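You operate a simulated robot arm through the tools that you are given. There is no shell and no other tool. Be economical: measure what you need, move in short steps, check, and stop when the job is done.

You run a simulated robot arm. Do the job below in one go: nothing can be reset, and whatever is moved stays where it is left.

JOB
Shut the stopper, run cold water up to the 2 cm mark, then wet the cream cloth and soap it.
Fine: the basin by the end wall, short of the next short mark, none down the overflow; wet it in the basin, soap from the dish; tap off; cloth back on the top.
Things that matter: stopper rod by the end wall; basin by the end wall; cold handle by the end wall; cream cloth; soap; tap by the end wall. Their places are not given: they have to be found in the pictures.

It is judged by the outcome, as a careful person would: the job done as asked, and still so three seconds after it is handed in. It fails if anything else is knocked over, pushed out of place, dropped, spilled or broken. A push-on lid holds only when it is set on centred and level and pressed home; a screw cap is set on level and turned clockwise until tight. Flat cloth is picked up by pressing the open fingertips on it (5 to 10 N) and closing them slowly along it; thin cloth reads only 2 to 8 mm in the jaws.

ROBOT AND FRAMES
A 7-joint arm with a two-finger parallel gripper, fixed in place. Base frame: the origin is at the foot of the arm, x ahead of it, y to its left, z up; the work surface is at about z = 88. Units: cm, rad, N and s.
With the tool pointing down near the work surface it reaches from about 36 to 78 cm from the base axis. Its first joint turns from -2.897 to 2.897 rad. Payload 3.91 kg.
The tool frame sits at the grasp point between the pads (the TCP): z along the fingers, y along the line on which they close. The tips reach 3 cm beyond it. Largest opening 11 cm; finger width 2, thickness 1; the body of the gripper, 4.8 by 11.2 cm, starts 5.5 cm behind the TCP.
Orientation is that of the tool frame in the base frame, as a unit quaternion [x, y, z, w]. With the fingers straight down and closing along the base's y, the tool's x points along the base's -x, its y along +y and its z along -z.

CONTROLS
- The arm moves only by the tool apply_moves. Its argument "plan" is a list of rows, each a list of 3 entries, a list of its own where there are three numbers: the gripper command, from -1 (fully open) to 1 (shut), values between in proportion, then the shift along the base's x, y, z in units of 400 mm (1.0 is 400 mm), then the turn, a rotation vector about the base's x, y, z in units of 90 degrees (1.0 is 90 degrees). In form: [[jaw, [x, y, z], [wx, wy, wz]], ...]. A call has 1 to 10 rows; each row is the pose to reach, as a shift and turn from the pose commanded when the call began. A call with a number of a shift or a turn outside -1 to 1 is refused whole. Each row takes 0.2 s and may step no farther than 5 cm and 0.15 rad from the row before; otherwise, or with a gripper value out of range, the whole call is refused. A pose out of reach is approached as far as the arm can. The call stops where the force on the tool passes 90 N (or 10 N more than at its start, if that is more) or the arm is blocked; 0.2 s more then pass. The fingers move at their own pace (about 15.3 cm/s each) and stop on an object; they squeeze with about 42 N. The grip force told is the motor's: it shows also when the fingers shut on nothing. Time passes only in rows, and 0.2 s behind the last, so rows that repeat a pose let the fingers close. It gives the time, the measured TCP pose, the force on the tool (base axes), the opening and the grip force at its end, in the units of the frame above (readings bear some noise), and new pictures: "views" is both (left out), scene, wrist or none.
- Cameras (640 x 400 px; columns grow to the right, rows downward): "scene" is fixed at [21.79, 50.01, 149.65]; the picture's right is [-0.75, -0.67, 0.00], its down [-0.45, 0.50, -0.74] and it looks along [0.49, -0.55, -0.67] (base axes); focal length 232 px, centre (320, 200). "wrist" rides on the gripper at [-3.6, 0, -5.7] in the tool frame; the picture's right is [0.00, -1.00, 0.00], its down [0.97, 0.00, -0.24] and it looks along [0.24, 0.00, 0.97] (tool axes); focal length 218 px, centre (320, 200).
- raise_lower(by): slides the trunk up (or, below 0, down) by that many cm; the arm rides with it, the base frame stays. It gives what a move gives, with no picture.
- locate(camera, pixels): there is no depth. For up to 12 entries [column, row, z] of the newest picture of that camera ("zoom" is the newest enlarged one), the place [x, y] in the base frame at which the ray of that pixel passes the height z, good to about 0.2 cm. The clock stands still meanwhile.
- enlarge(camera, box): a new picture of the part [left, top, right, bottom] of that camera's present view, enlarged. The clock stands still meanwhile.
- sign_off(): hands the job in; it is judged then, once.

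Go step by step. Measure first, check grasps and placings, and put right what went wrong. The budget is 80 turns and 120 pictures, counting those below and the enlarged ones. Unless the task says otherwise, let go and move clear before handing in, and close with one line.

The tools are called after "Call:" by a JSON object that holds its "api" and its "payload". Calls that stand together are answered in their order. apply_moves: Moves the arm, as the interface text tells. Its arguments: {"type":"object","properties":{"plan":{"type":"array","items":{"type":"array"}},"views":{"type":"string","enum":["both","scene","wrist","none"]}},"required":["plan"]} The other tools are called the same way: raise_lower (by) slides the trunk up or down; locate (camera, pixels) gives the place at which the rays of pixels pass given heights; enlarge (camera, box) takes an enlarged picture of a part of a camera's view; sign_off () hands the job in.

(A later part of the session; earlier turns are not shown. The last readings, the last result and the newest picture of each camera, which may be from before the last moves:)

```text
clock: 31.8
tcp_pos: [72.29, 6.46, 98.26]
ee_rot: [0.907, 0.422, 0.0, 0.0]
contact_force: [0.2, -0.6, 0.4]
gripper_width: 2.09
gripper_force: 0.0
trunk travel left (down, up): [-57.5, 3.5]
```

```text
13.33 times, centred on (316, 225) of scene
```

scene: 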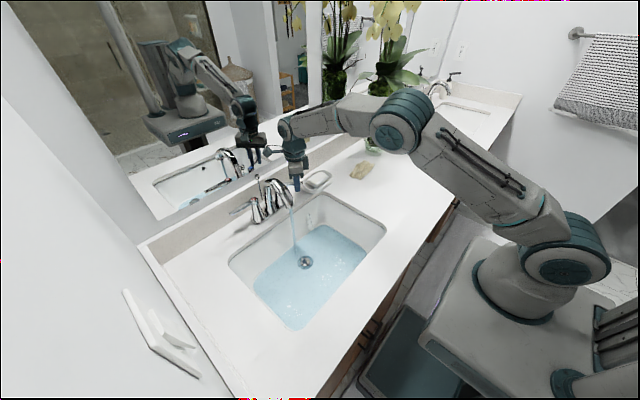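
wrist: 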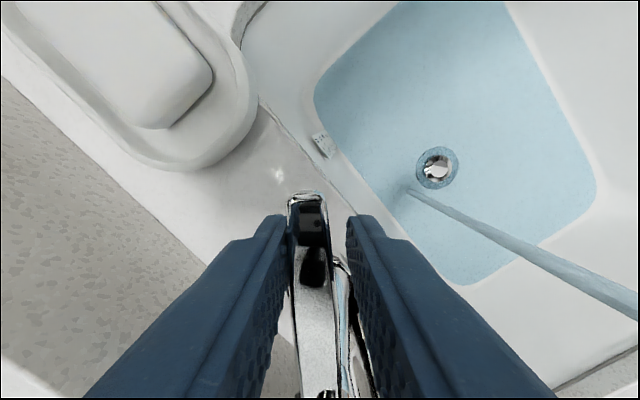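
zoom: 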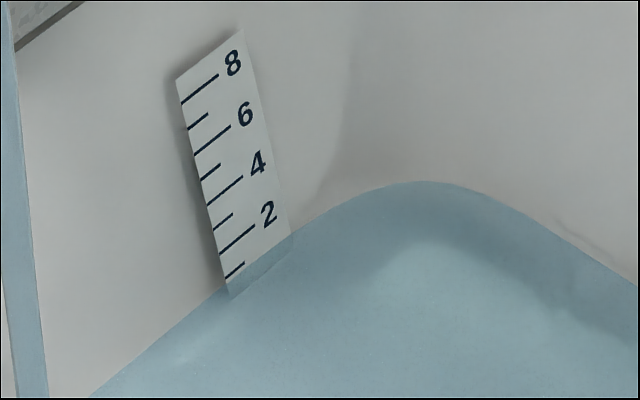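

The level is about 0.65 cm and rising about 0.06–0.08 cm/s. I'll keep waiting about 11 s rather than swing nearer the spout.

Call:
{"api": "apply_moves", "payload": {"plan": [[0.62, [0, 0, 0], [0, 0, 0]], [0.62, [0, 0, 0], [0, 0, 0]], [0.62, [0, 0, 0], [0, 0, 0]], [0.62, [0, 0, 0], [0, 0, 0]], [0.62, [0, 0, 0], [0, 0, 0]], [0.62, [0, 0, 0], [0, 0, 0]], [0.62, [0, 0, 0], [0, 0, 0]], [0.62, [0, 0, 0], [0, 0, 0]], [0.62, [0, 0, 0], [0, 0, 0]], [0.62, [0, 0, 0], [0, 0, 0]]], "views": "none"}}

Call:
{"api": "apply_moves", "payload": {"plan": [[0.62, [0, 0, 0], [0, 0, 0]], [0.62, [0, 0, 0], [0, 0, 0]], [0.62, [0, 0, 0], [0, 0, 0]], [0.62, [0, 0, 0], [0, 0, 0]], [0.62, [0, 0, 0], [0, 0, 0]], [0.62, [0, 0, 0], [0, 0, 0]], [0.62, [0, 0, 0], [0, 0, 0]], [0.62, [0, 0, 0], [0, 0, 0]], [0.62, [0, 0, 0], [0, 0, 0]], [0.62, [0, 0, 0], [0, 0, 0]]], "views": "none"}}

Call:
{"api": "apply_moves", "payload": {"plan": [[0.62, [0, 0, 0], [0, 0, 0]], [0.62, [0, 0, 0], [0, 0, 0]], [0.62, [0, 0, 0], [0, 0, 0]], [0.62, [0, 0, 0], [0, 0, 0]], [0.62, [0, 0, 0], [0, 0, 0]], [0.62, [0, 0, 0], [0, 0, 0]], [0.62, [0, 0, 0], [0, 0, 0]], [0.62, [0, 0, 0], [0, 0, 0]], [0.62, [0, 0, 0], [0, 0, 0]], [0.62, [0, 0, 0], [0, 0, 0]]], "views": "none"}}

Call:
{"api": "apply_moves", "payload": {"plan": [[0.62, [0, 0, 0], [0, 0, 0]], [0.62, [0, 0, 0], [0, 0, 0]], [0.62, [0, 0, 0], [0, 0, 0]], [0.62, [0, 0, 0], [0, 0, 0]], [0.62, [0, 0, 0], [0, 0, 0]], [0.62, [0, 0, 0], [0, 0, 0]], [0.62, [0, 0, 0], [0, 0, 0]], [0.62, [0, 0, 0], [0, 0, 0]], [0.62, [0, 0, 0], [0, 0, 0]], [0.62, [0, 0, 0], [0, 0, 0]]], "views": "none"}}

Call:
{"api": "apply_moves", "payload": {"plan": [[0.62, [0, 0, 0], [0, 0, 0]], [0.62, [0, 0, 0], [0, 0, 0]], [0.62, [0, 0, 0], [0, 0, 0]], [0.62, [0, 0, 0], [0, 0, 0]], [0.62, [0, 0, 0], [0, 0, 0]], [0.62, [0, 0, 0], [0, 0, 0]], [0.62, [0, 0, 0], [0, 0, 0]], [0.62, [0, 0, 0], [0, 0, 0]], [0.62, [0, 0, 0], [0, 0, 0]], [0.62, [0, 0, 0], [0, 0, 0]]], "views": "none"}}

Call:
{"api": "enlarge", "payload": {"camera": "scene", "box": [292, 210, 340, 240]}}

```text
clock: 34.0
tcp_pos: [72.17, 6.48, 98.31]
ee_rot: [0.907, 0.421, 0.0, 0.0]
contact_force: [-0.5, 0.2, -0.5]
gripper_width: 2.1
gripper_force: 0.0
trunk travel left (down, up): [-57.5, 3.5]
```

```text
clock: 36.2
tcp_pos: [72.23, 6.31, 98.36]
ee_rot: [0.906, 0.423, 0.001, 0.0]
contact_force: [-0.3, 0.1, 0.2]
gripper_width: 2.09
gripper_force: 0.1
trunk travel left (down, up): [-57.5, 3.5]
```

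```text
clock: 38.4
tcp_pos: [72.17, 6.32, 98.31]
ee_rot: [0.907, 0.422, -0.001, 0.0]
contact_force: [0.1, -0.7, 0.8]
gripper_width: 2.09
gripper_force: 0.0
trunk travel left (down, up): [-57.5, 3.5]
```

```text
clock: 40.6
tcp_pos: [72.06, 6.33, 98.25]
ee_rot: [0.907, 0.422, 0.0, 0.0]
contact_force: [0.3, 0.3, -0.6]
gripper_width: 2.05
gripper_force: 0.1
trunk travel left (down, up): [-57.5, 3.5]
```

```text
clock: 42.8
tcp_pos: [72.18, 6.32, 98.26]
ee_rot: [0.907, 0.422, 0.0, 0.0]
contact_force: [-0.4, 0.1, 1.4]
gripper_width: 2.08
gripper_force: 0.1
trunk travel left (down, up): [-57.5, 3.5]
```

```text
13.33 times, centred on (316, 225) of scene
```

zoom: 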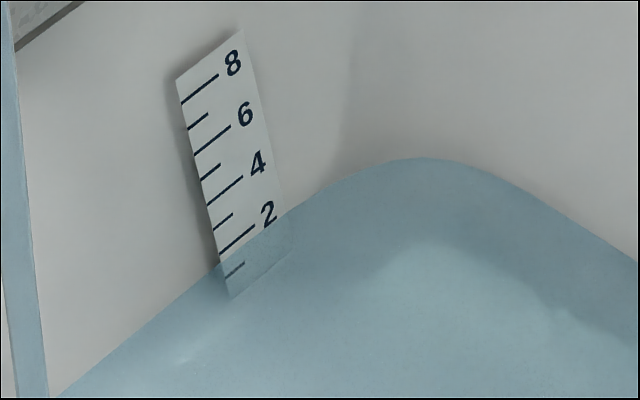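

The level is at 1.67 cm (line at px 221,262; mark 2 at 254), rising 0.093 cm/s. I'll wait about 5.4 s more, then close for about 2.3.

Call:
{"api": "apply_moves", "payload": {"plan": [[0.62, [0, 0, 0], [0, 0, 0]], [0.62, [0, 0, 0], [0, 0, 0]], [0.62, [0, 0, 0], [0, 0, 0]], [0.62, [0, 0, 0], [0, 0, 0]], [0.62, [0, 0, 0], [0, 0, 0]], [0.62, [0, 0, 0], [0, 0, 0]], [0.62, [0, 0, 0], [0, 0, 0]], [0.62, [0, 0, 0], [0, 0, 0]], [0.62, [0, 0, 0], [0, 0, 0]], [0.62, [0, 0, 0], [0, 0, 0]]], "views": "none"}}

Call:
{"api": "apply_moves", "payload": {"plan": [[0.62, [0, 0, 0], [0, 0, 0]], [0.62, [0, 0, 0], [0, 0, 0]], [0.62, [0, 0, 0], [0, 0, 0]], [0.62, [0, 0, 0], [0, 0, 0]], [0.62, [0, 0, 0], [0, 0, 0]], [0.62, [0, 0, 0], [0, 0, 0]], [0.62, [0, 0, 0], [0, 0, 0]], [0.62, [0, 0, 0], [0, 0, 0]], [0.62, [0, 0, 0], [0, 0, 0]], [0.62, [0, 0, 0], [0, 0, 0]]], "views": "none"}}

Call:
{"api": "apply_moves", "payload": {"plan": [[0.62, [0, 0, 0], [0, 0, 0]], [0.62, [0, 0, 0], [0, 0, 0]], [0.62, [0, 0, 0], [0, 0, 0]]], "views": "none"}}

Call:
{"api": "apply_moves", "payload": {"plan": [[0.62, [0.0098, -0.0075, 0], [0, 0, 0.045]], [0.62, [0.0198, -0.0145, 0], [0, 0, 0.089]], [0.62, [0.0303, -0.0203, 0], [0, 0, 0.134]], [0.62, [0.0413, -0.0258, 0], [0, 0, 0.178]], [0.62, [0.0528, -0.0303, 0], [0, 0, 0.223]], [0.62, [0.0643, -0.0343, 0], [0, 0, 0.267]], [0.62, [0.0764, -0.0372, 0], [0, 0, 0.311]], [0.62, [0.088, -0.0394, 0], [0, 0, 0.356]], [0.62, [0.1, -0.0405, 0], [0, 0, 0.4]], [0.62, [0.1125, -0.0411, 0], [0, 0, 0.445]]]}}

Call:
{"api": "enlarge", "payload": {"camera": "scene", "box": [240, 165, 352, 235]}}

```text
clock: 45.0
tcp_pos: [72.21, 6.33, 98.26]
ee_rot: [0.907, 0.422, 0.0, 0.001]
contact_force: [0.2, 0.4, -0.3]
gripper_width: 2.09
gripper_force: 0.0
trunk travel left (down, up): [-57.5, 3.5]
```

```text
clock: 47.2
tcp_pos: [72.07, 6.34, 98.09]
ee_rot: [0.906, 0.422, 0.0, 0.0]
contact_force: [0.3, -0.5, 0.5]
gripper_width: 2.07
gripper_force: 0.2
trunk travel left (down, up): [-57.5, 3.5]
```

```text
clock: 48.0
tcp_pos: [72.03, 6.34, 98.2]
ee_rot: [0.907, 0.422, -0.001, 0.0]
contact_force: [-0.9, 0.2, 0.7]
gripper_width: 2.09
gripper_force: 0.1
trunk travel left (down, up): [-57.5, 3.5]
```

```text
clock: 50.2
tcp_pos: [76.64, 4.64, 98.39]
ee_rot: [0.707, 0.708, 0.0, 0.0]
contact_force: [0.5, -0.3, 0.1]
gripper_width: 2.09
gripper_force: 0.1
trunk travel left (down, up): [-57.5, 3.5]
```

scene: 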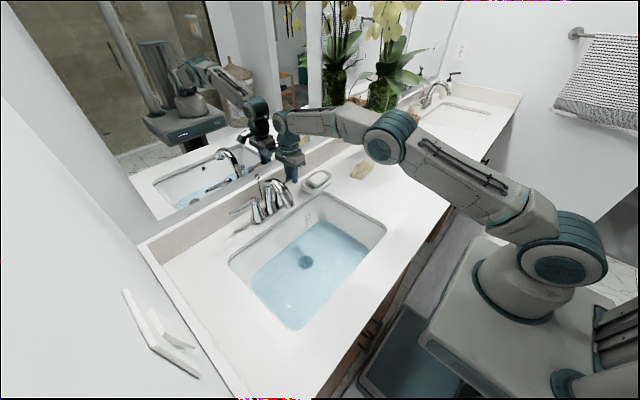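
wrist: 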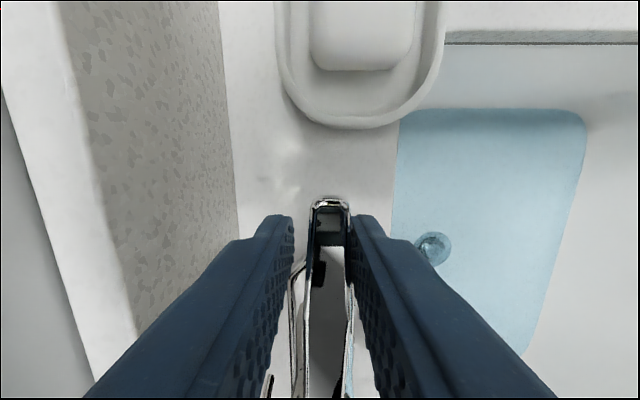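

```text
5.71 times, centred on (296, 200) of scene
```

zoom: 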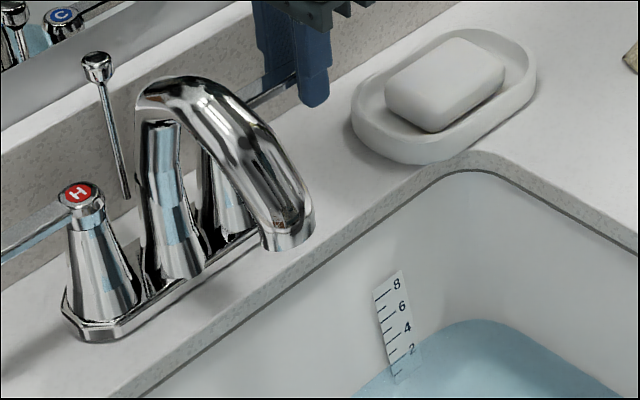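

The stream has stopped, but the lever still leans toward the front finger (px 340). I'll nudge it another 0.4 cm toward its closed stop and check the level.

Call:
{"api": "apply_moves", "payload": {"plan": [[0.62, [0.004, 0, 0], [0, 0, 0]], [0.62, [0.008, 0, 0], [0, 0, 0]], [0.62, [0.01, 0, 0], [0, 0, 0]], [0.62, [0.01, 0, 0], [0, 0, 0]]], "views": "wrist"}}

Call:
{"api": "enlarge", "payload": {"camera": "scene", "box": [292, 210, 340, 240]}}

```text
clock: 51.2
tcp_pos: [76.94, 4.73, 98.37]
ee_rot: [0.707, 0.707, 0.0, 0.001]
contact_force: [-6.3, 0.3, -1.2]
gripper_width: 2.38
gripper_force: 3.0
trunk travel left (down, up): [-57.5, 3.5]
```

wrist: 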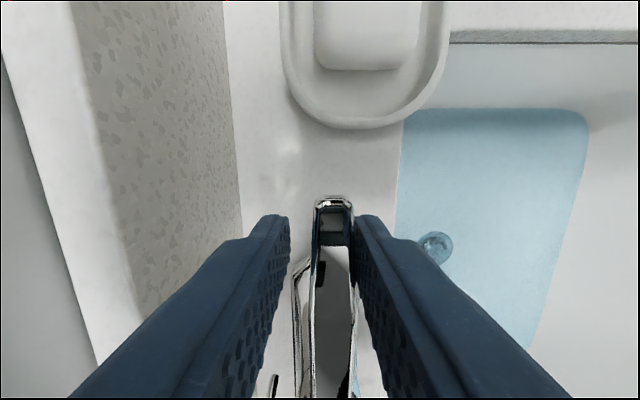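

```text
13.33 times, centred on (316, 225) of scene
```

zoom: 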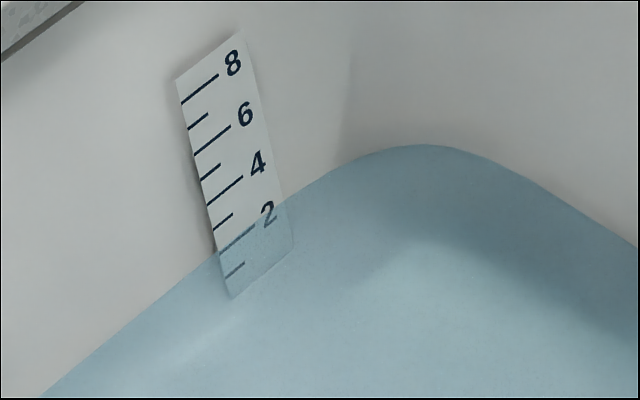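

Resistance of 6 N means the tap is fully shut. I'll read the level closely.

Call:
{"api": "enlarge", "payload": {"camera": "scene", "box": [302, 222, 318, 232]}}

Call:
{"api": "apply_moves", "payload": {"plan": [[0.3, [0.004, 0, 0], [0, 0, 0]], [0.09, [0, 0, 0], [0, 0, 0]], [0.09, [0, 0, 0.1], [0, 0, 0]], [0.09, [0, 0, 0.2], [0, 0, 0]], [0.09, [0, 0, 0.3], [0, 0, 0]]], "views": "none"}}

Call:
{"api": "enlarge", "payload": {"camera": "scene", "box": [302, 222, 318, 232]}}

```text
16.00 times, centred on (310, 227) of scene
```

zoom: 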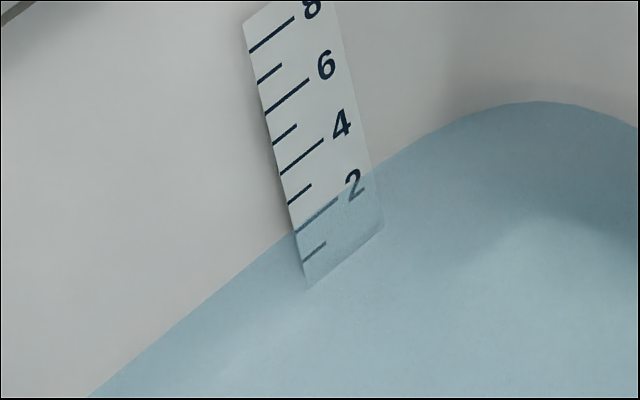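

```text
clock: 52.4
tcp_pos: [77.06, 4.71, 110.14]
ee_rot: [0.707, 0.708, -0.001, -0.001]
contact_force: [-0.5, -0.3, 0.9]
gripper_width: 5.01
gripper_force: 0.1
trunk travel left (down, up): [-57.5, 3.5]
```

```text
16.00 times, centred on (310, 227) of scene
```

zoom: 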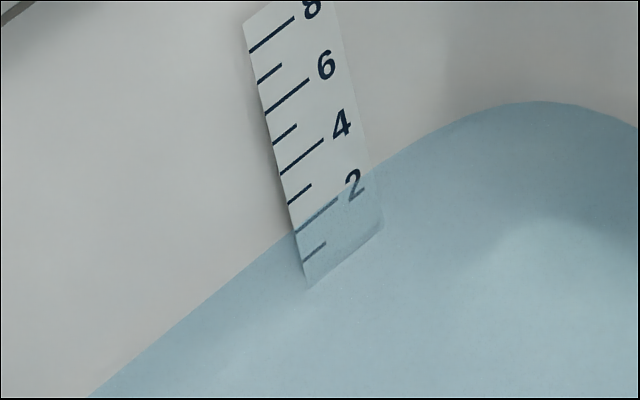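

The level sits just above the 2 mark (line at px 293,230 against the mark at 297,233, about 2.15 cm), steady with the tap shut. Next is the cloth, so I'll move above it.

Call:
{"api": "apply_moves", "payload": {"plan": [[0.09, [-0.04, -0.1, 0.02], [0, 0, 0]], [0.09, [-0.08, -0.2, 0.03], [0, 0, 0]], [0.09, [-0.12, -0.31, 0.03], [0, 0, 0]], [0.09, [-0.16, -0.42, 0.03], [0, 0, 0]], [0.09, [-0.2, -0.53, 0.03], [0, 0, 0]], [0.09, [-0.24, -0.64, 0.02], [0, 0, 0]], [0.09, [-0.27, -0.74, 0.0], [0, 0, 0]], [0.09, [-0.27, -0.83, -0.05], [0, 0, 0]], [0.09, [-0.27, -0.83, -0.1], [0, 0, 0]]]}}

Call:
{"api": "enlarge", "payload": {"camera": "wrist", "box": [200, 60, 440, 210]}}

```text
clock: 54.4
tcp_pos: [66.1, -28.5, 106.1]
ee_rot: [0.707, 0.708, 0.001, 0.0]
contact_force: [0.9, 0.6, -1.2]
gripper_width: 5.0
gripper_force: 0.0
trunk travel left (down, up): [-57.5, 3.5]
```

scene: 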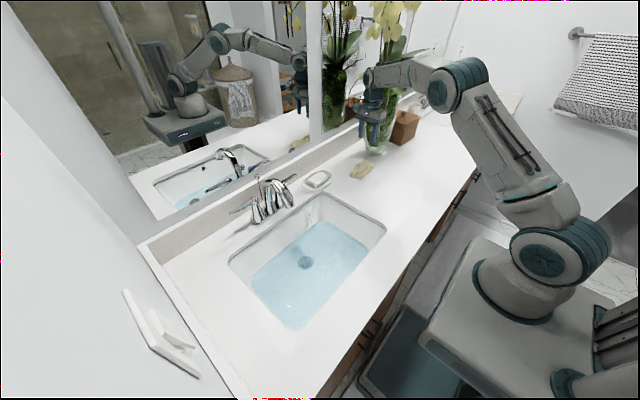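
wrist: 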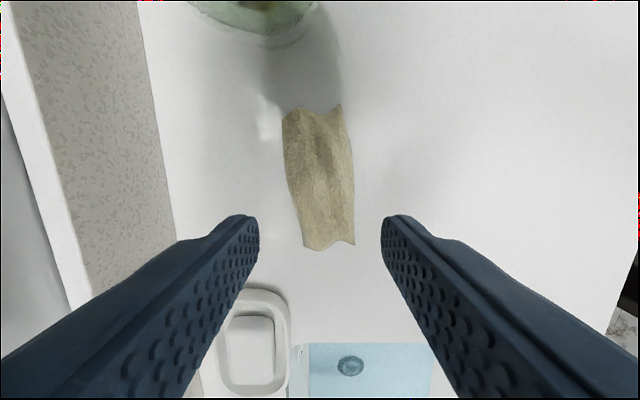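

```text
2.67 times, centred on (320, 135) of wrist
```

zoom: 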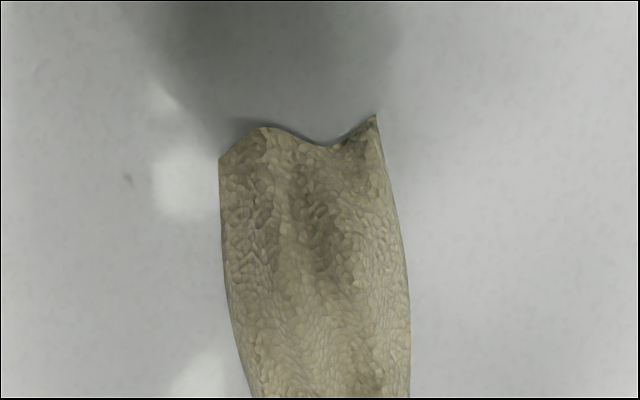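

The cloth (px 283–353 × 105–250) has ridges running along its length, so closing across it in x is right. I'll locate it precisely.

Call:
{"api": "locate", "payload": {"camera": "wrist", "pixels": [[318, 178, 88.5], [285, 115, 88.5], [340, 107, 88.5], [306, 250, 88.5], [354, 243, 88.5], [291, 180, 88.5], [353, 180, 88.5]]}}

Call:
{"api": "locate", "payload": {"camera": "scene", "pixels": [[361, 170, 88.5], [350, 176, 88.5], [373, 163, 88.5]]}}

```text
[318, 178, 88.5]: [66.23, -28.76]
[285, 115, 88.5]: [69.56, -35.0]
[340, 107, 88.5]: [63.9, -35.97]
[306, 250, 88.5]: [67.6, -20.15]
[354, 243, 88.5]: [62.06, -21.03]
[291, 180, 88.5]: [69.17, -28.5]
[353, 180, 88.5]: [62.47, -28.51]
```

```text
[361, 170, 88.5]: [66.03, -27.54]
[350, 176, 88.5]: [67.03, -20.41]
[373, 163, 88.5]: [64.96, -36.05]
```

The cloth is centred at (66, -28.3). I'll lower with a 4 cm opening until the tips press on it.

Call:
{"api": "apply_moves", "payload": {"plan": [[0.27, [0, 0.005, -0.1], [0, 0, 0]], [0.27, [0, 0.005, -0.2], [0, 0, 0]], [0.27, [0, 0.005, -0.3], [0, 0, 0]], [0.27, [0, 0.005, -0.34], [0, 0, 0]], [0.27, [0, 0.005, -0.36], [0, 0, 0]], [0.27, [0, 0.005, -0.36], [0, 0, 0]]], "views": "wrist"}}

```text
clock: 55.8
tcp_pos: [66.4, -28.29, 93.94]
ee_rot: [0.706, 0.708, 0.005, 0.016]
contact_force: [-12.6, 5.0, 37.8]
gripper_width: 4.61
gripper_force: 5.0
trunk travel left (down, up): [-57.5, 3.5]
stopped in row 6: the force on the tool passed its limit (the readings are from after the stop); the commanded pose is now the measured one
```

wrist: 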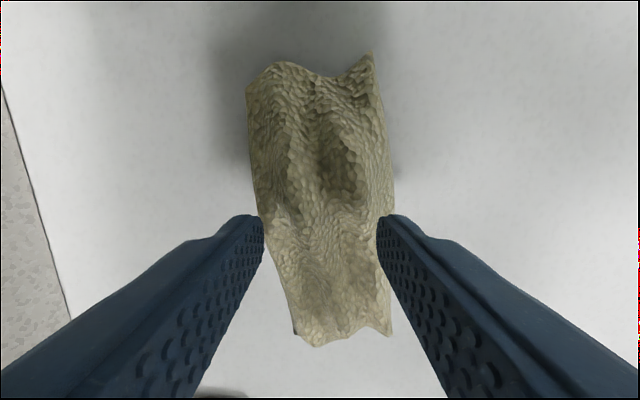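

I pressed too hard: 38 N with the tips at z≈90.9, so the cloth stands about 3 cm tall. I'll back off to ease the force and look at it.

Call:
{"api": "apply_moves", "payload": {"plan": [[0.27, [-0.005, 0, 0.02], [0, 0, 0]], [0.27, [-0.005, 0, 0.04], [0, 0, 0]], [0.27, [-0.005, 0, 0.05], [0, 0, 0]]], "views": "both"}}

Call:
{"api": "enlarge", "payload": {"camera": "scene", "box": [328, 140, 408, 190]}}

```text
clock: 56.6
tcp_pos: [66.47, -28.5, 95.06]
ee_rot: [0.706, 0.708, 0.004, 0.011]
contact_force: [-0.2, 0.5, 0.5]
gripper_width: 4.03
gripper_force: 0.1
trunk travel left (down, up): [-57.5, 3.5]
```

scene: 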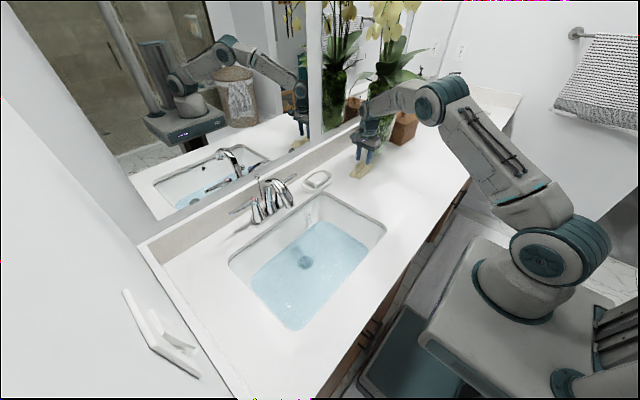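
wrist: 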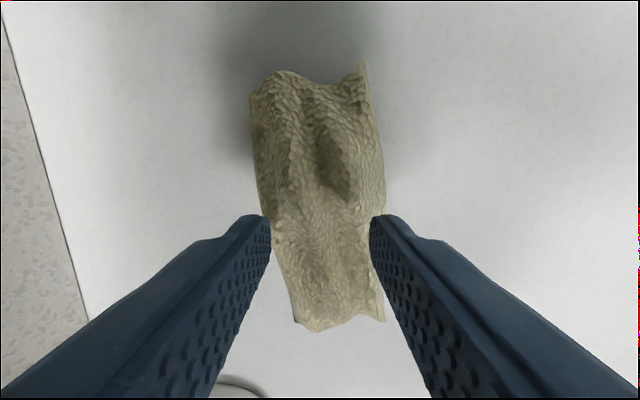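

```text
8.00 times, centred on (368, 165) of scene
```

zoom: 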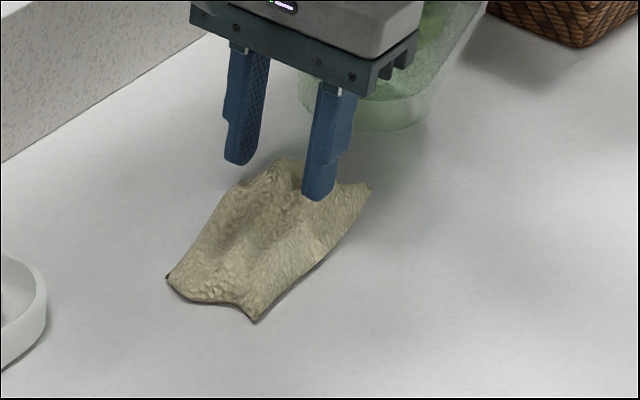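

The cloth is a heaped fold about 2–3 cm high and 6.7 cm wide. I'll open wider than it, straddle it down to just above the top, and close from both sides.

Call:
{"api": "apply_moves", "payload": {"plan": [[-0.64, [0, 0, 0.02], [0, 0, 0]], [-0.64, [-0.005, 0, 0.02], [0, 0, 0]], [-0.64, [-0.01, 0, -0.03], [0, 0, 0]], [-0.64, [-0.01, 0, -0.07], [0, 0, 0]], [-0.64, [-0.01, 0, -0.08], [0, 0, 0]], [-0.64, [-0.01, 0, -0.08], [0, 0, 0]]], "views": "both"}}

```text
clock: 58.0
tcp_pos: [66.03, -28.57, 92.04]
ee_rot: [0.706, 0.708, 0.004, 0.011]
contact_force: [-0.5, 0.6, 0.3]
gripper_width: 9.01
gripper_force: 0.1
trunk travel left (down, up): [-57.5, 3.5]
```

scene: 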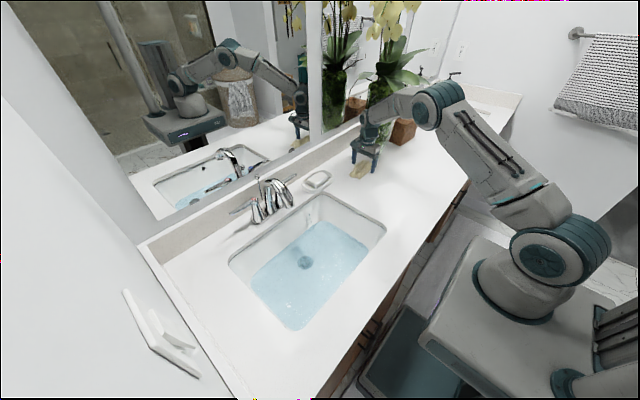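
wrist: 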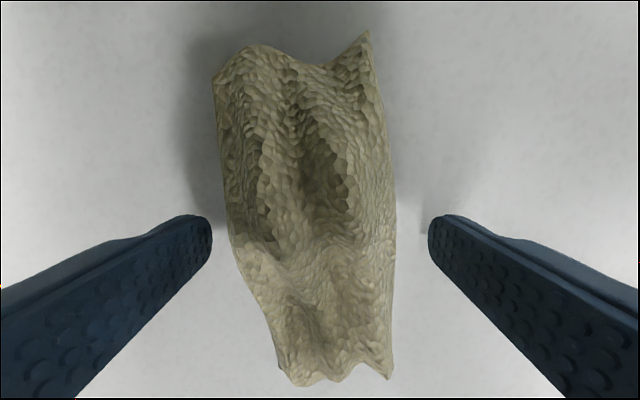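

The cloth is between the fingers at px 225–395. I'll lower 0.6 cm and close slowly.

Call:
{"api": "apply_moves", "payload": {"plan": [[-0.64, [0, 0, -0.008], [0, 0, 0]], [-0.64, [0, 0, -0.015], [0, 0, 0]], [-0.4, [0, 0, -0.015], [0, 0, 0]], [-0.2, [0, 0, -0.015], [0, 0, 0]], [0, [0, 0, -0.015], [0, 0, 0]], [0.2, [0, 0, -0.015], [0, 0, 0]]], "views": "wrist"}}

```text
clock: 59.4
tcp_pos: [66.06, -28.51, 91.45]
ee_rot: [0.706, 0.708, 0.004, 0.011]
contact_force: [-0.2, 0.2, -0.1]
gripper_width: 6.39
gripper_force: 41.9
trunk travel left (down, up): [-57.5, 3.5]
```

wrist: 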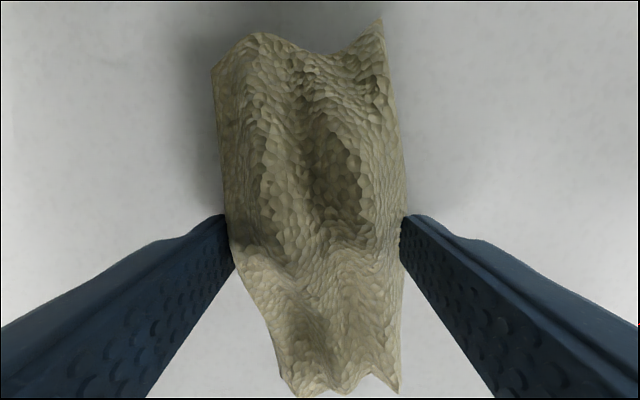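

The fingers stopped on it at 6.39 cm with 42 N, so it grasps like a firm bundle. Test lift.

Call:
{"api": "apply_moves", "payload": {"plan": [[1, [0, 0, 0], [0, 0, 0]], [1, [0, 0, 0.025], [0, 0, 0]], [1, [0, 0, 0.05], [0, 0, 0]], [1, [0, 0, 0.1], [0, 0, 0]], [1, [0, 0, 0.2], [0, 0, 0]], [1, [0, 0, 0.3], [0, 0, 0]]]}}

Call:
{"api": "enlarge", "payload": {"camera": "scene", "box": [328, 110, 408, 160]}}

```text
clock: 60.8
tcp_pos: [65.91, -28.47, 103.33]
ee_rot: [0.706, 0.708, 0.003, 0.011]
contact_force: [-0.7, 0.5, 0.0]
gripper_width: 6.33
gripper_force: 42.1
trunk travel left (down, up): [-57.5, 3.5]
```

scene: 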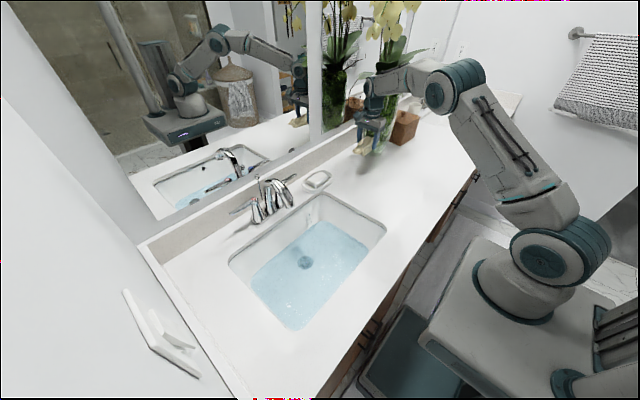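
wrist: 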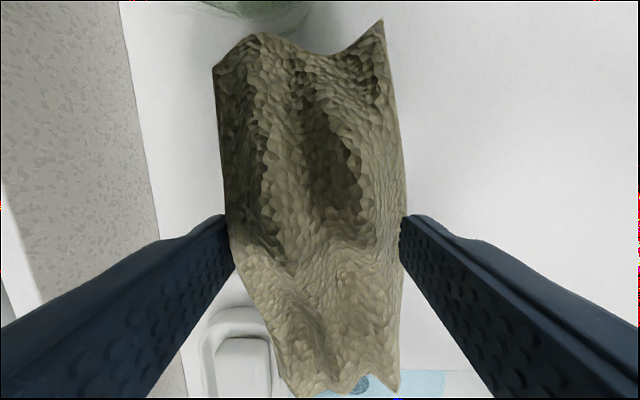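

```text
8.00 times, centred on (368, 135) of scene
```

zoom: 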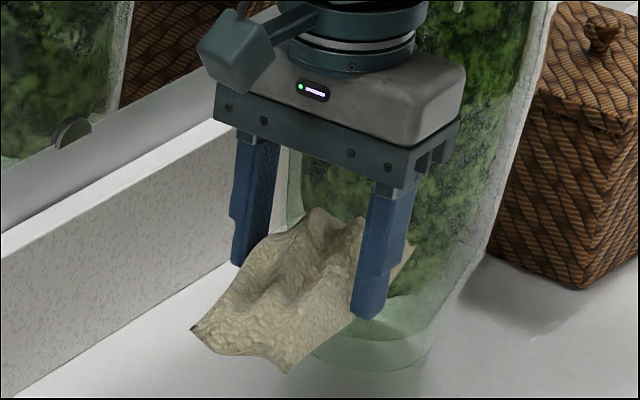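

The cloth is held firmly and its underside rides about 3.4 cm below the TCP. I'll locate the water's outline before dipping.

Call:
{"api": "locate", "payload": {"camera": "scene", "pixels": [[367, 258, 74], [323, 222, 74], [252, 283, 74], [292, 329, 74], [305, 263, 72], [309, 228, 74]]}}

Call:
{"api": "apply_moves", "payload": {"plan": [[1, [-0.03, 0.1, 0.03], [0, 0, 0]], [1, [-0.07, 0.2, 0.05], [0, 0, 0]], [1, [-0.11, 0.31, 0.05], [0, 0, 0]], [1, [-0.15, 0.42, 0.05], [0, 0, 0]], [1, [-0.19, 0.53, 0.05], [0, 0, 0]], [1, [-0.23, 0.64, 0.04], [0, 0, 0]], [1, [-0.27, 0.75, 0.02], [0, 0, 0]], [1, [-0.29, 0.86, 0], [0, 0, 0]], [1, [-0.29, 0.94, -0.05], [0, 0, 0]], [1, [-0.29, 0.98, -0.1], [0, 0, 0]]]}}

```text
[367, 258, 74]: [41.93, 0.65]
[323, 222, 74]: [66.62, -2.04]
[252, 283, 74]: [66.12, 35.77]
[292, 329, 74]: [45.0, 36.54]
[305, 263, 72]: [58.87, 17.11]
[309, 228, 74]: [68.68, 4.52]
```

```text
clock: 63.0
tcp_pos: [54.56, 10.75, 99.34]
ee_rot: [0.707, 0.707, 0.004, 0.011]
contact_force: [-0.7, 0.4, -0.6]
gripper_width: 6.34
gripper_force: 42.0
trunk travel left (down, up): [-57.5, 3.5]
```

scene: 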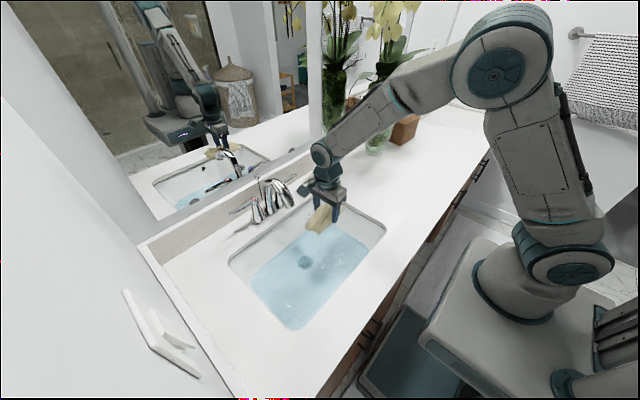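
wrist: 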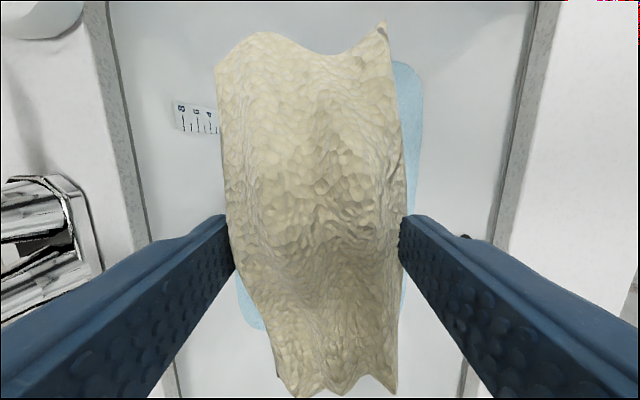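

The cloth hangs over the middle of the water, clear of the spout. Lowering to just above the surface first.

Call:
{"api": "apply_moves", "payload": {"plan": [[1, [-0.02, 0, -0.1], [0, 0, 0]], [1, [-0.02, 0, -0.2], [0, 0, 0]], [1, [-0.02, 0, -0.3], [0, 0, 0]], [1, [-0.02, 0, -0.4], [0, 0, 0]], [1, [-0.02, 0, -0.48], [0, 0, 0]], [1, [-0.02, 0, -0.52], [0, 0, 0]]]}}

Call:
{"api": "enlarge", "payload": {"camera": "scene", "box": [260, 190, 388, 270]}}

```text
clock: 64.4
tcp_pos: [53.72, 10.7, 78.56]
ee_rot: [0.706, 0.708, 0.003, 0.011]
contact_force: [-0.2, 0.7, -0.3]
gripper_width: 6.31
gripper_force: 41.6
trunk travel left (down, up): [-57.5, 3.5]
```

scene: 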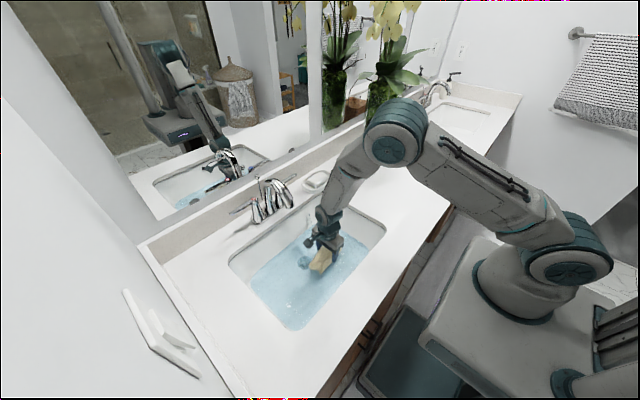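
wrist: 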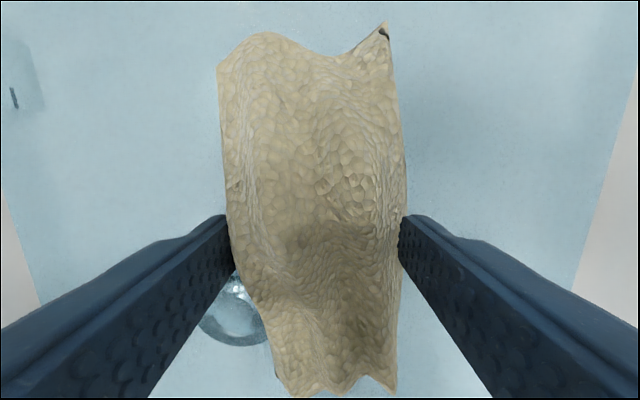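

```text
5.00 times, centred on (324, 230) of scene
```

zoom: 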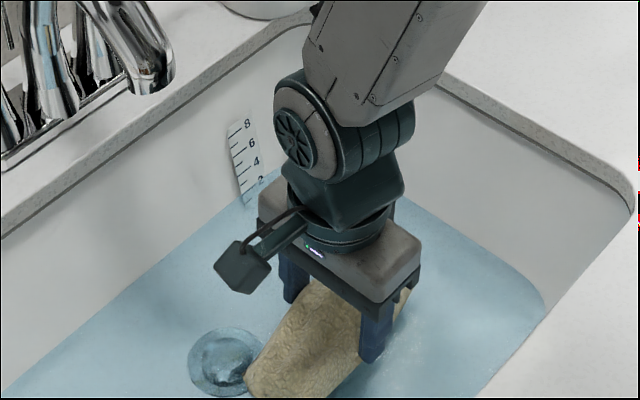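

The cloth's near end is close to the stopper (zoom 225,365). I'll shift 2.5 cm to the front and lower into the water in small steps.

Call:
{"api": "apply_moves", "payload": {"plan": [[1, [-0.03, -0.02, 0], [0, 0, 0]], [1, [-0.0625, -0.025, 0], [0, 0, 0]], [1, [-0.0625, -0.025, -0.02], [0, 0, 0]], [1, [-0.0625, -0.025, -0.04], [0, 0, 0]], [1, [-0.0625, -0.025, -0.055], [0, 0, 0]], [1, [-0.0625, -0.025, -0.055], [0, 0, 0]]], "views": "both"}}

Call:
{"api": "enlarge", "payload": {"camera": "scene", "box": [260, 200, 388, 280]}}

```text
clock: 65.8
tcp_pos: [51.08, 9.79, 76.4]
ee_rot: [0.706, 0.708, 0.003, 0.011]
contact_force: [-0.8, -0.4, -0.4]
gripper_width: 6.29
gripper_force: 41.8
trunk travel left (down, up): [-57.5, 3.5]
```

scene: 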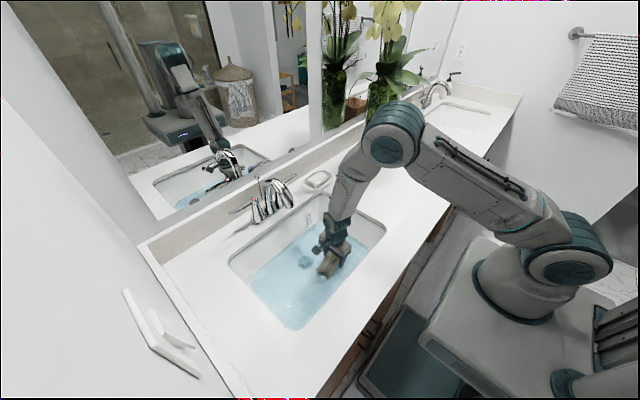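
wrist: 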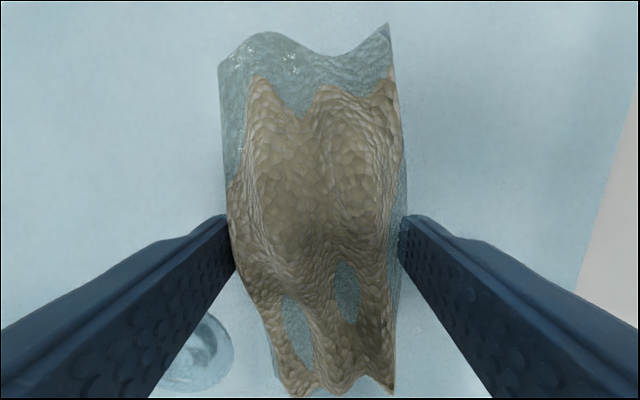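

```text
5.00 times, centred on (324, 240) of scene
```

zoom: 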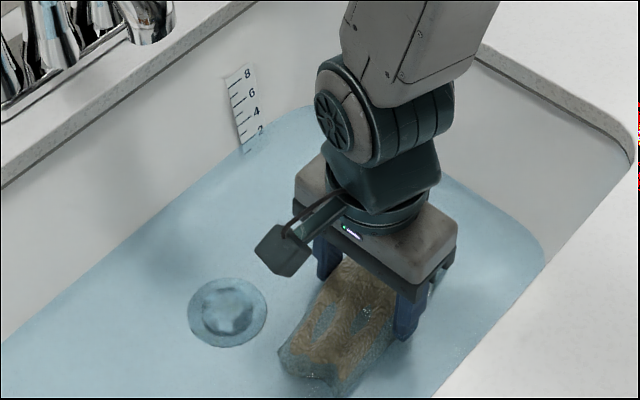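

The cloth is half under and darkening. I'll lower up to 1 cm more with force watching and soak for a second.

Call:
{"api": "apply_moves", "payload": {"plan": [[1, [0, 0, -0.01], [0, 0, 0]], [1, [0, 0, -0.018], [0, 0, 0]], [1, [0, 0, -0.025], [0, 0, 0]], [1, [0, 0, -0.025], [0, 0, 0]], [1, [0, 0, -0.025], [0, 0, 0]], [1, [0, 0, -0.025], [0, 0, 0]], [1, [0, 0, -0.025], [0, 0, 0]]], "views": "wrist"}}

```text
clock: 67.4
tcp_pos: [51.13, 9.73, 75.76]
ee_rot: [0.707, 0.707, 0.009, 0.014]
contact_force: [3.3, -0.1, 63.4]
gripper_width: 6.28
gripper_force: 42.5
trunk travel left (down, up): [-57.5, 3.5]
```

wrist: 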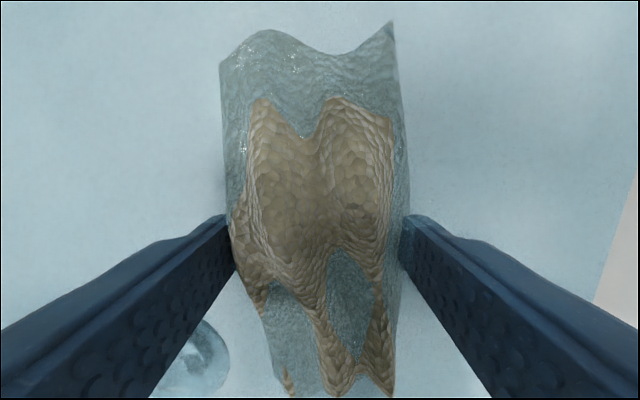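

It touched the floor (63 N), so I'll ease up at once, then lift just clear of the water and let it drip for 2 s.

Call:
{"api": "apply_moves", "payload": {"plan": [[1, [0, 0, 0.008], [0, 0, 0]], [1, [0, 0, 0.015], [0, 0, 0]], [1, [0, 0, 0.015], [0, 0, 0]], [1, [0, 0, 0.05], [0, 0, 0]], [1, [0, 0, 0.1], [0, 0, 0]], [1, [0, 0, 0.12], [0, 0, 0]], [1, [0, 0, 0.12], [0, 0, 0]], [1, [0, 0, 0.12], [0, 0, 0]], [1, [0, 0, 0.12], [0, 0, 0]], [1, [0, 0, 0.12], [0, 0, 0]]], "views": "none"}}

Call:
{"api": "apply_moves", "payload": {"plan": [[1, [0, 0, 0], [0, 0, 0]], [1, [0, 0, 0], [0, 0, 0]], [1, [0, 0, 0], [0, 0, 0]], [1, [0, 0, 0], [0, 0, 0]], [1, [0, 0, 0], [0, 0, 0]], [1, [0, 0, 0], [0, 0, 0]], [1, [0, 0, 0], [0, 0, 0]], [1, [0, 0, 0], [0, 0, 0]], [1, [0, 0, 0], [0, 0, 0]]]}}

Call:
{"api": "enlarge", "payload": {"camera": "scene", "box": [260, 200, 388, 280]}}

```text
clock: 69.6
tcp_pos: [51.14, 9.73, 80.23]
ee_rot: [0.706, 0.708, 0.004, 0.011]
contact_force: [0.1, 0.4, 0.2]
gripper_width: 6.24
gripper_force: 41.9
trunk travel left (down, up): [-57.5, 3.5]
```

```text
clock: 71.6
tcp_pos: [51.06, 9.72, 80.29]
ee_rot: [0.707, 0.707, 0.003, 0.011]
contact_force: [0.0, 0.5, 0.0]
gripper_width: 6.22
gripper_force: 41.7
trunk travel left (down, up): [-57.5, 3.5]
```

scene: 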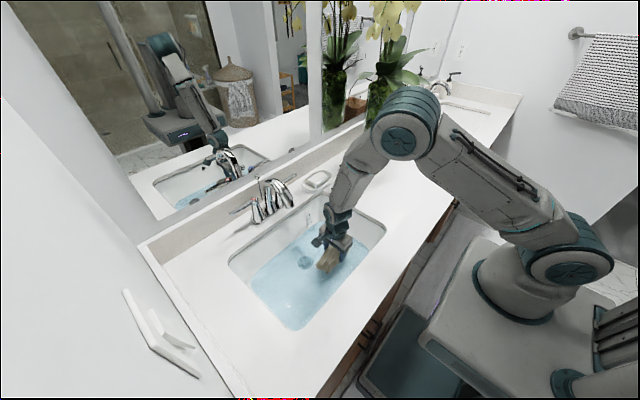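
wrist: 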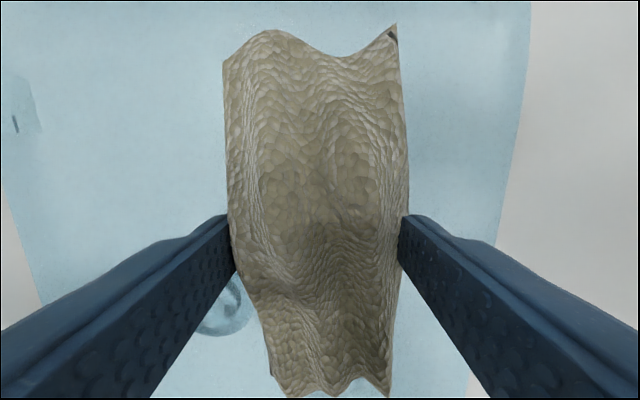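

```text
5.00 times, centred on (324, 240) of scene
```

zoom: 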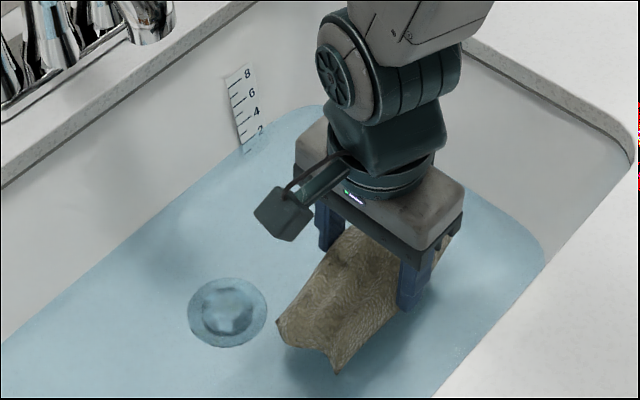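

The cloth is evenly dark, so it is wet. I'll raise it out of the basin, and then bring it to the soap, approaching from the −y side to avoid the lever.

Call:
{"api": "apply_moves", "payload": {"plan": [[1, [0, 0, 0.12], [0, 0, 0]], [1, [0, 0, 0.24], [0, 0, 0]], [1, [0, 0, 0.36], [0, 0, 0]], [1, [0, 0, 0.46], [0, 0, 0]], [1, [0, -0.05, 0.55], [0, 0, 0]], [1, [0, -0.05, 0.55], [0, 0, 0]], [1, [0, -0.05, 0.55], [0, 0, 0]], [1, [0, -0.05, 0.55], [0, 0, 0]]], "views": "none"}}

Call:
{"api": "apply_moves", "payload": {"plan": [[1, [0.05, -0.1, 0], [0, 0, 0]], [1, [0.1, -0.2, 0], [0, 0, 0]], [1, [0.16, -0.3, 0], [0, 0, 0]], [1, [0.24, -0.38, 0], [0, 0, 0]], [1, [0.34, -0.42, 0], [0, 0, 0]], [1, [0.44, -0.43, 0], [0, 0, 0]], [1, [0.53, -0.43, 0], [0, 0, 0]], [1, [0.585, -0.43, 0], [0, 0, 0]], [1, [0.595, -0.43, -0.04], [0, 0, 0]], [1, [0.595, -0.43, -0.08], [0, 0, 0]]]}}

Call:
{"api": "enlarge", "payload": {"camera": "scene", "box": [280, 145, 360, 195]}}

```text
clock: 73.4
tcp_pos: [51.14, 7.67, 102.02]
ee_rot: [0.707, 0.707, 0.004, 0.011]
contact_force: [0.5, -0.3, -0.4]
gripper_width: 6.2
gripper_force: 42.3
trunk travel left (down, up): [-57.5, 3.5]
```

```text
clock: 75.6
tcp_pos: [74.82, -9.54, 98.97]
ee_rot: [0.707, 0.707, 0.004, 0.011]
contact_force: [0.4, 0.1, -1.7]
gripper_width: 6.16
gripper_force: 42.4
trunk travel left (down, up): [-57.5, 3.5]
```

scene: 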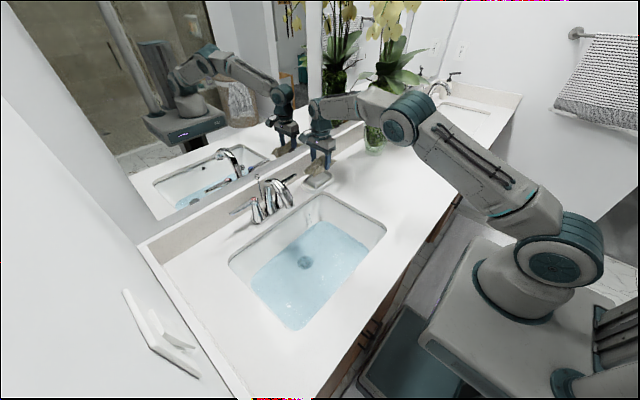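
wrist: 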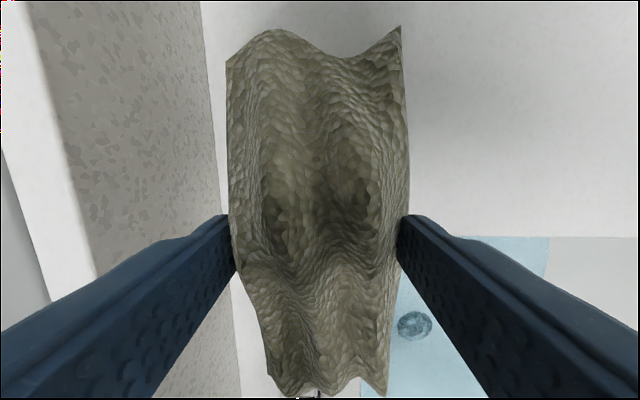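

```text
8.00 times, centred on (320, 170) of scene
```

zoom: 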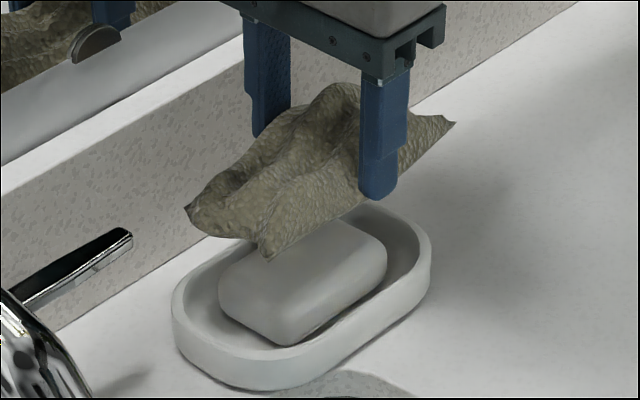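

The cloth is over the soap (zoom 300,280). I'll descend in small steps, watching for light contact.

Call:
{"api": "apply_moves", "payload": {"plan": [[1, [0, 0, -0.04], [0, 0, 0]], [1, [0, 0, -0.08], [0, 0, 0]], [1, [0, 0, -0.095], [0, 0, 0]], [1, [0, 0, -0.095], [0, 0, 0]]], "views": "none"}}

Call:
{"api": "enlarge", "payload": {"camera": "scene", "box": [280, 145, 360, 195]}}

```text
clock: 76.6
tcp_pos: [75.02, -9.43, 95.18]
ee_rot: [0.707, 0.708, 0.003, 0.011]
contact_force: [0.3, -0.7, -0.6]
gripper_width: 6.14
gripper_force: 42.0
trunk travel left (down, up): [-57.5, 3.5]
```

```text
8.00 times, centred on (320, 170) of scene
```

zoom: 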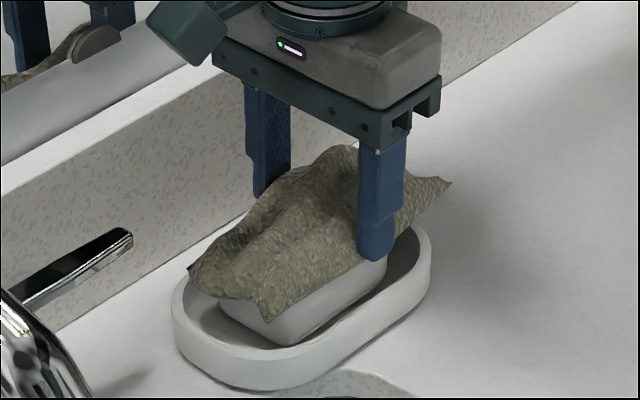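

It's close now, with no contact yet. Going down 0.4 cm at a time.

Call:
{"api": "apply_moves", "payload": {"plan": [[1, [0, 0, -0.005], [0, 0, 0]], [1, [0, 0, -0.01], [0, 0, 0]], [1, [0, 0, -0.01], [0, 0, 0]]], "views": "none"}}

Call:
{"api": "apply_moves", "payload": {"plan": [[1, [0, 0, -0.005], [0, 0, 0]], [1, [0, 0, -0.0075], [0, 0, 0]], [1, [0, 0, -0.0075], [0, 0, 0]]], "views": "wrist"}}

Call:
{"api": "enlarge", "payload": {"camera": "scene", "box": [280, 145, 360, 195]}}

```text
clock: 77.4
tcp_pos: [74.84, -9.52, 95.11]
ee_rot: [0.707, 0.707, 0.006, 0.014]
contact_force: [2.7, -1.5, 23.5]
gripper_width: 6.15
gripper_force: 42.0
trunk travel left (down, up): [-57.5, 3.5]
```

```text
clock: 78.2
tcp_pos: [74.82, -9.45, 95.09]
ee_rot: [0.706, 0.708, 0.007, 0.015]
contact_force: [5.7, -2.4, 40.5]
gripper_width: 6.14
gripper_force: 41.7
trunk travel left (down, up): [-57.5, 3.5]
```

wrist: 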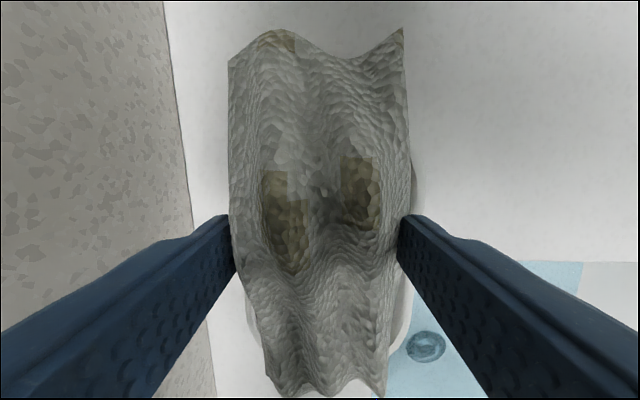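

```text
8.00 times, centred on (320, 170) of scene
```

zoom: 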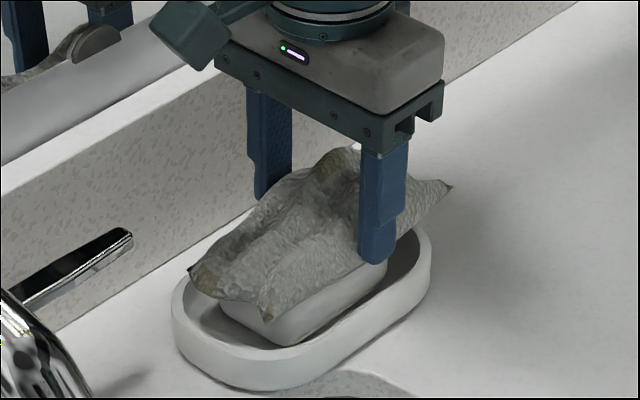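

Pressing is soaping the cloth: it turns pale apart from small brown patches at (290,230), (360,190) and (280,40). 40 N is too much, so I'll lift, shift 2 cm, and dab again lightly rather than shove the dish.

Call:
{"api": "apply_moves", "payload": {"plan": [[1, [0, 0, 0.01], [0, 0, 0]], [1, [0, 0, 0.0175], [0, 0, 0]], [1, [0, 0, 0.04], [0, 0, 0]], [1, [0, 0.03, 0.04], [0, 0, 0]], [1, [0, 0.06, 0.04], [0, 0, 0]], [1, [0, 0.06, 0.02], [0, 0, 0]], [1, [0, 0.06, 0.012], [0, 0, 0]], [1, [0, 0.06, 0.012], [0, 0, 0]]], "views": "wrist"}}

Call:
{"api": "enlarge", "payload": {"camera": "scene", "box": [280, 145, 360, 195]}}

```text
clock: 80.0
tcp_pos: [75.03, -7.02, 95.12]
ee_rot: [0.706, 0.708, 0.004, 0.012]
contact_force: [0.6, 0.3, 3.4]
gripper_width: 6.12
gripper_force: 41.8
trunk travel left (down, up): [-57.5, 3.5]
```

wrist: 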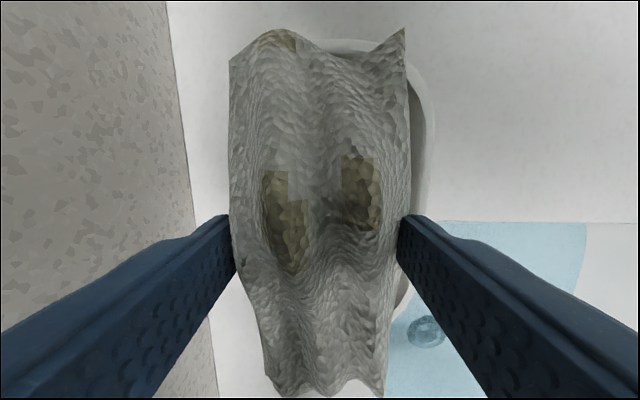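

```text
8.00 times, centred on (320, 170) of scene
```

zoom: 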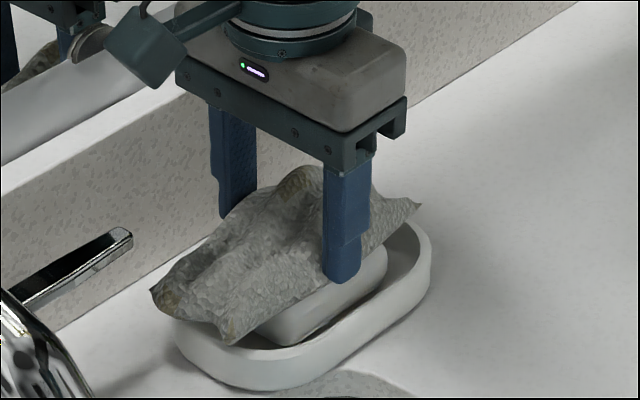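

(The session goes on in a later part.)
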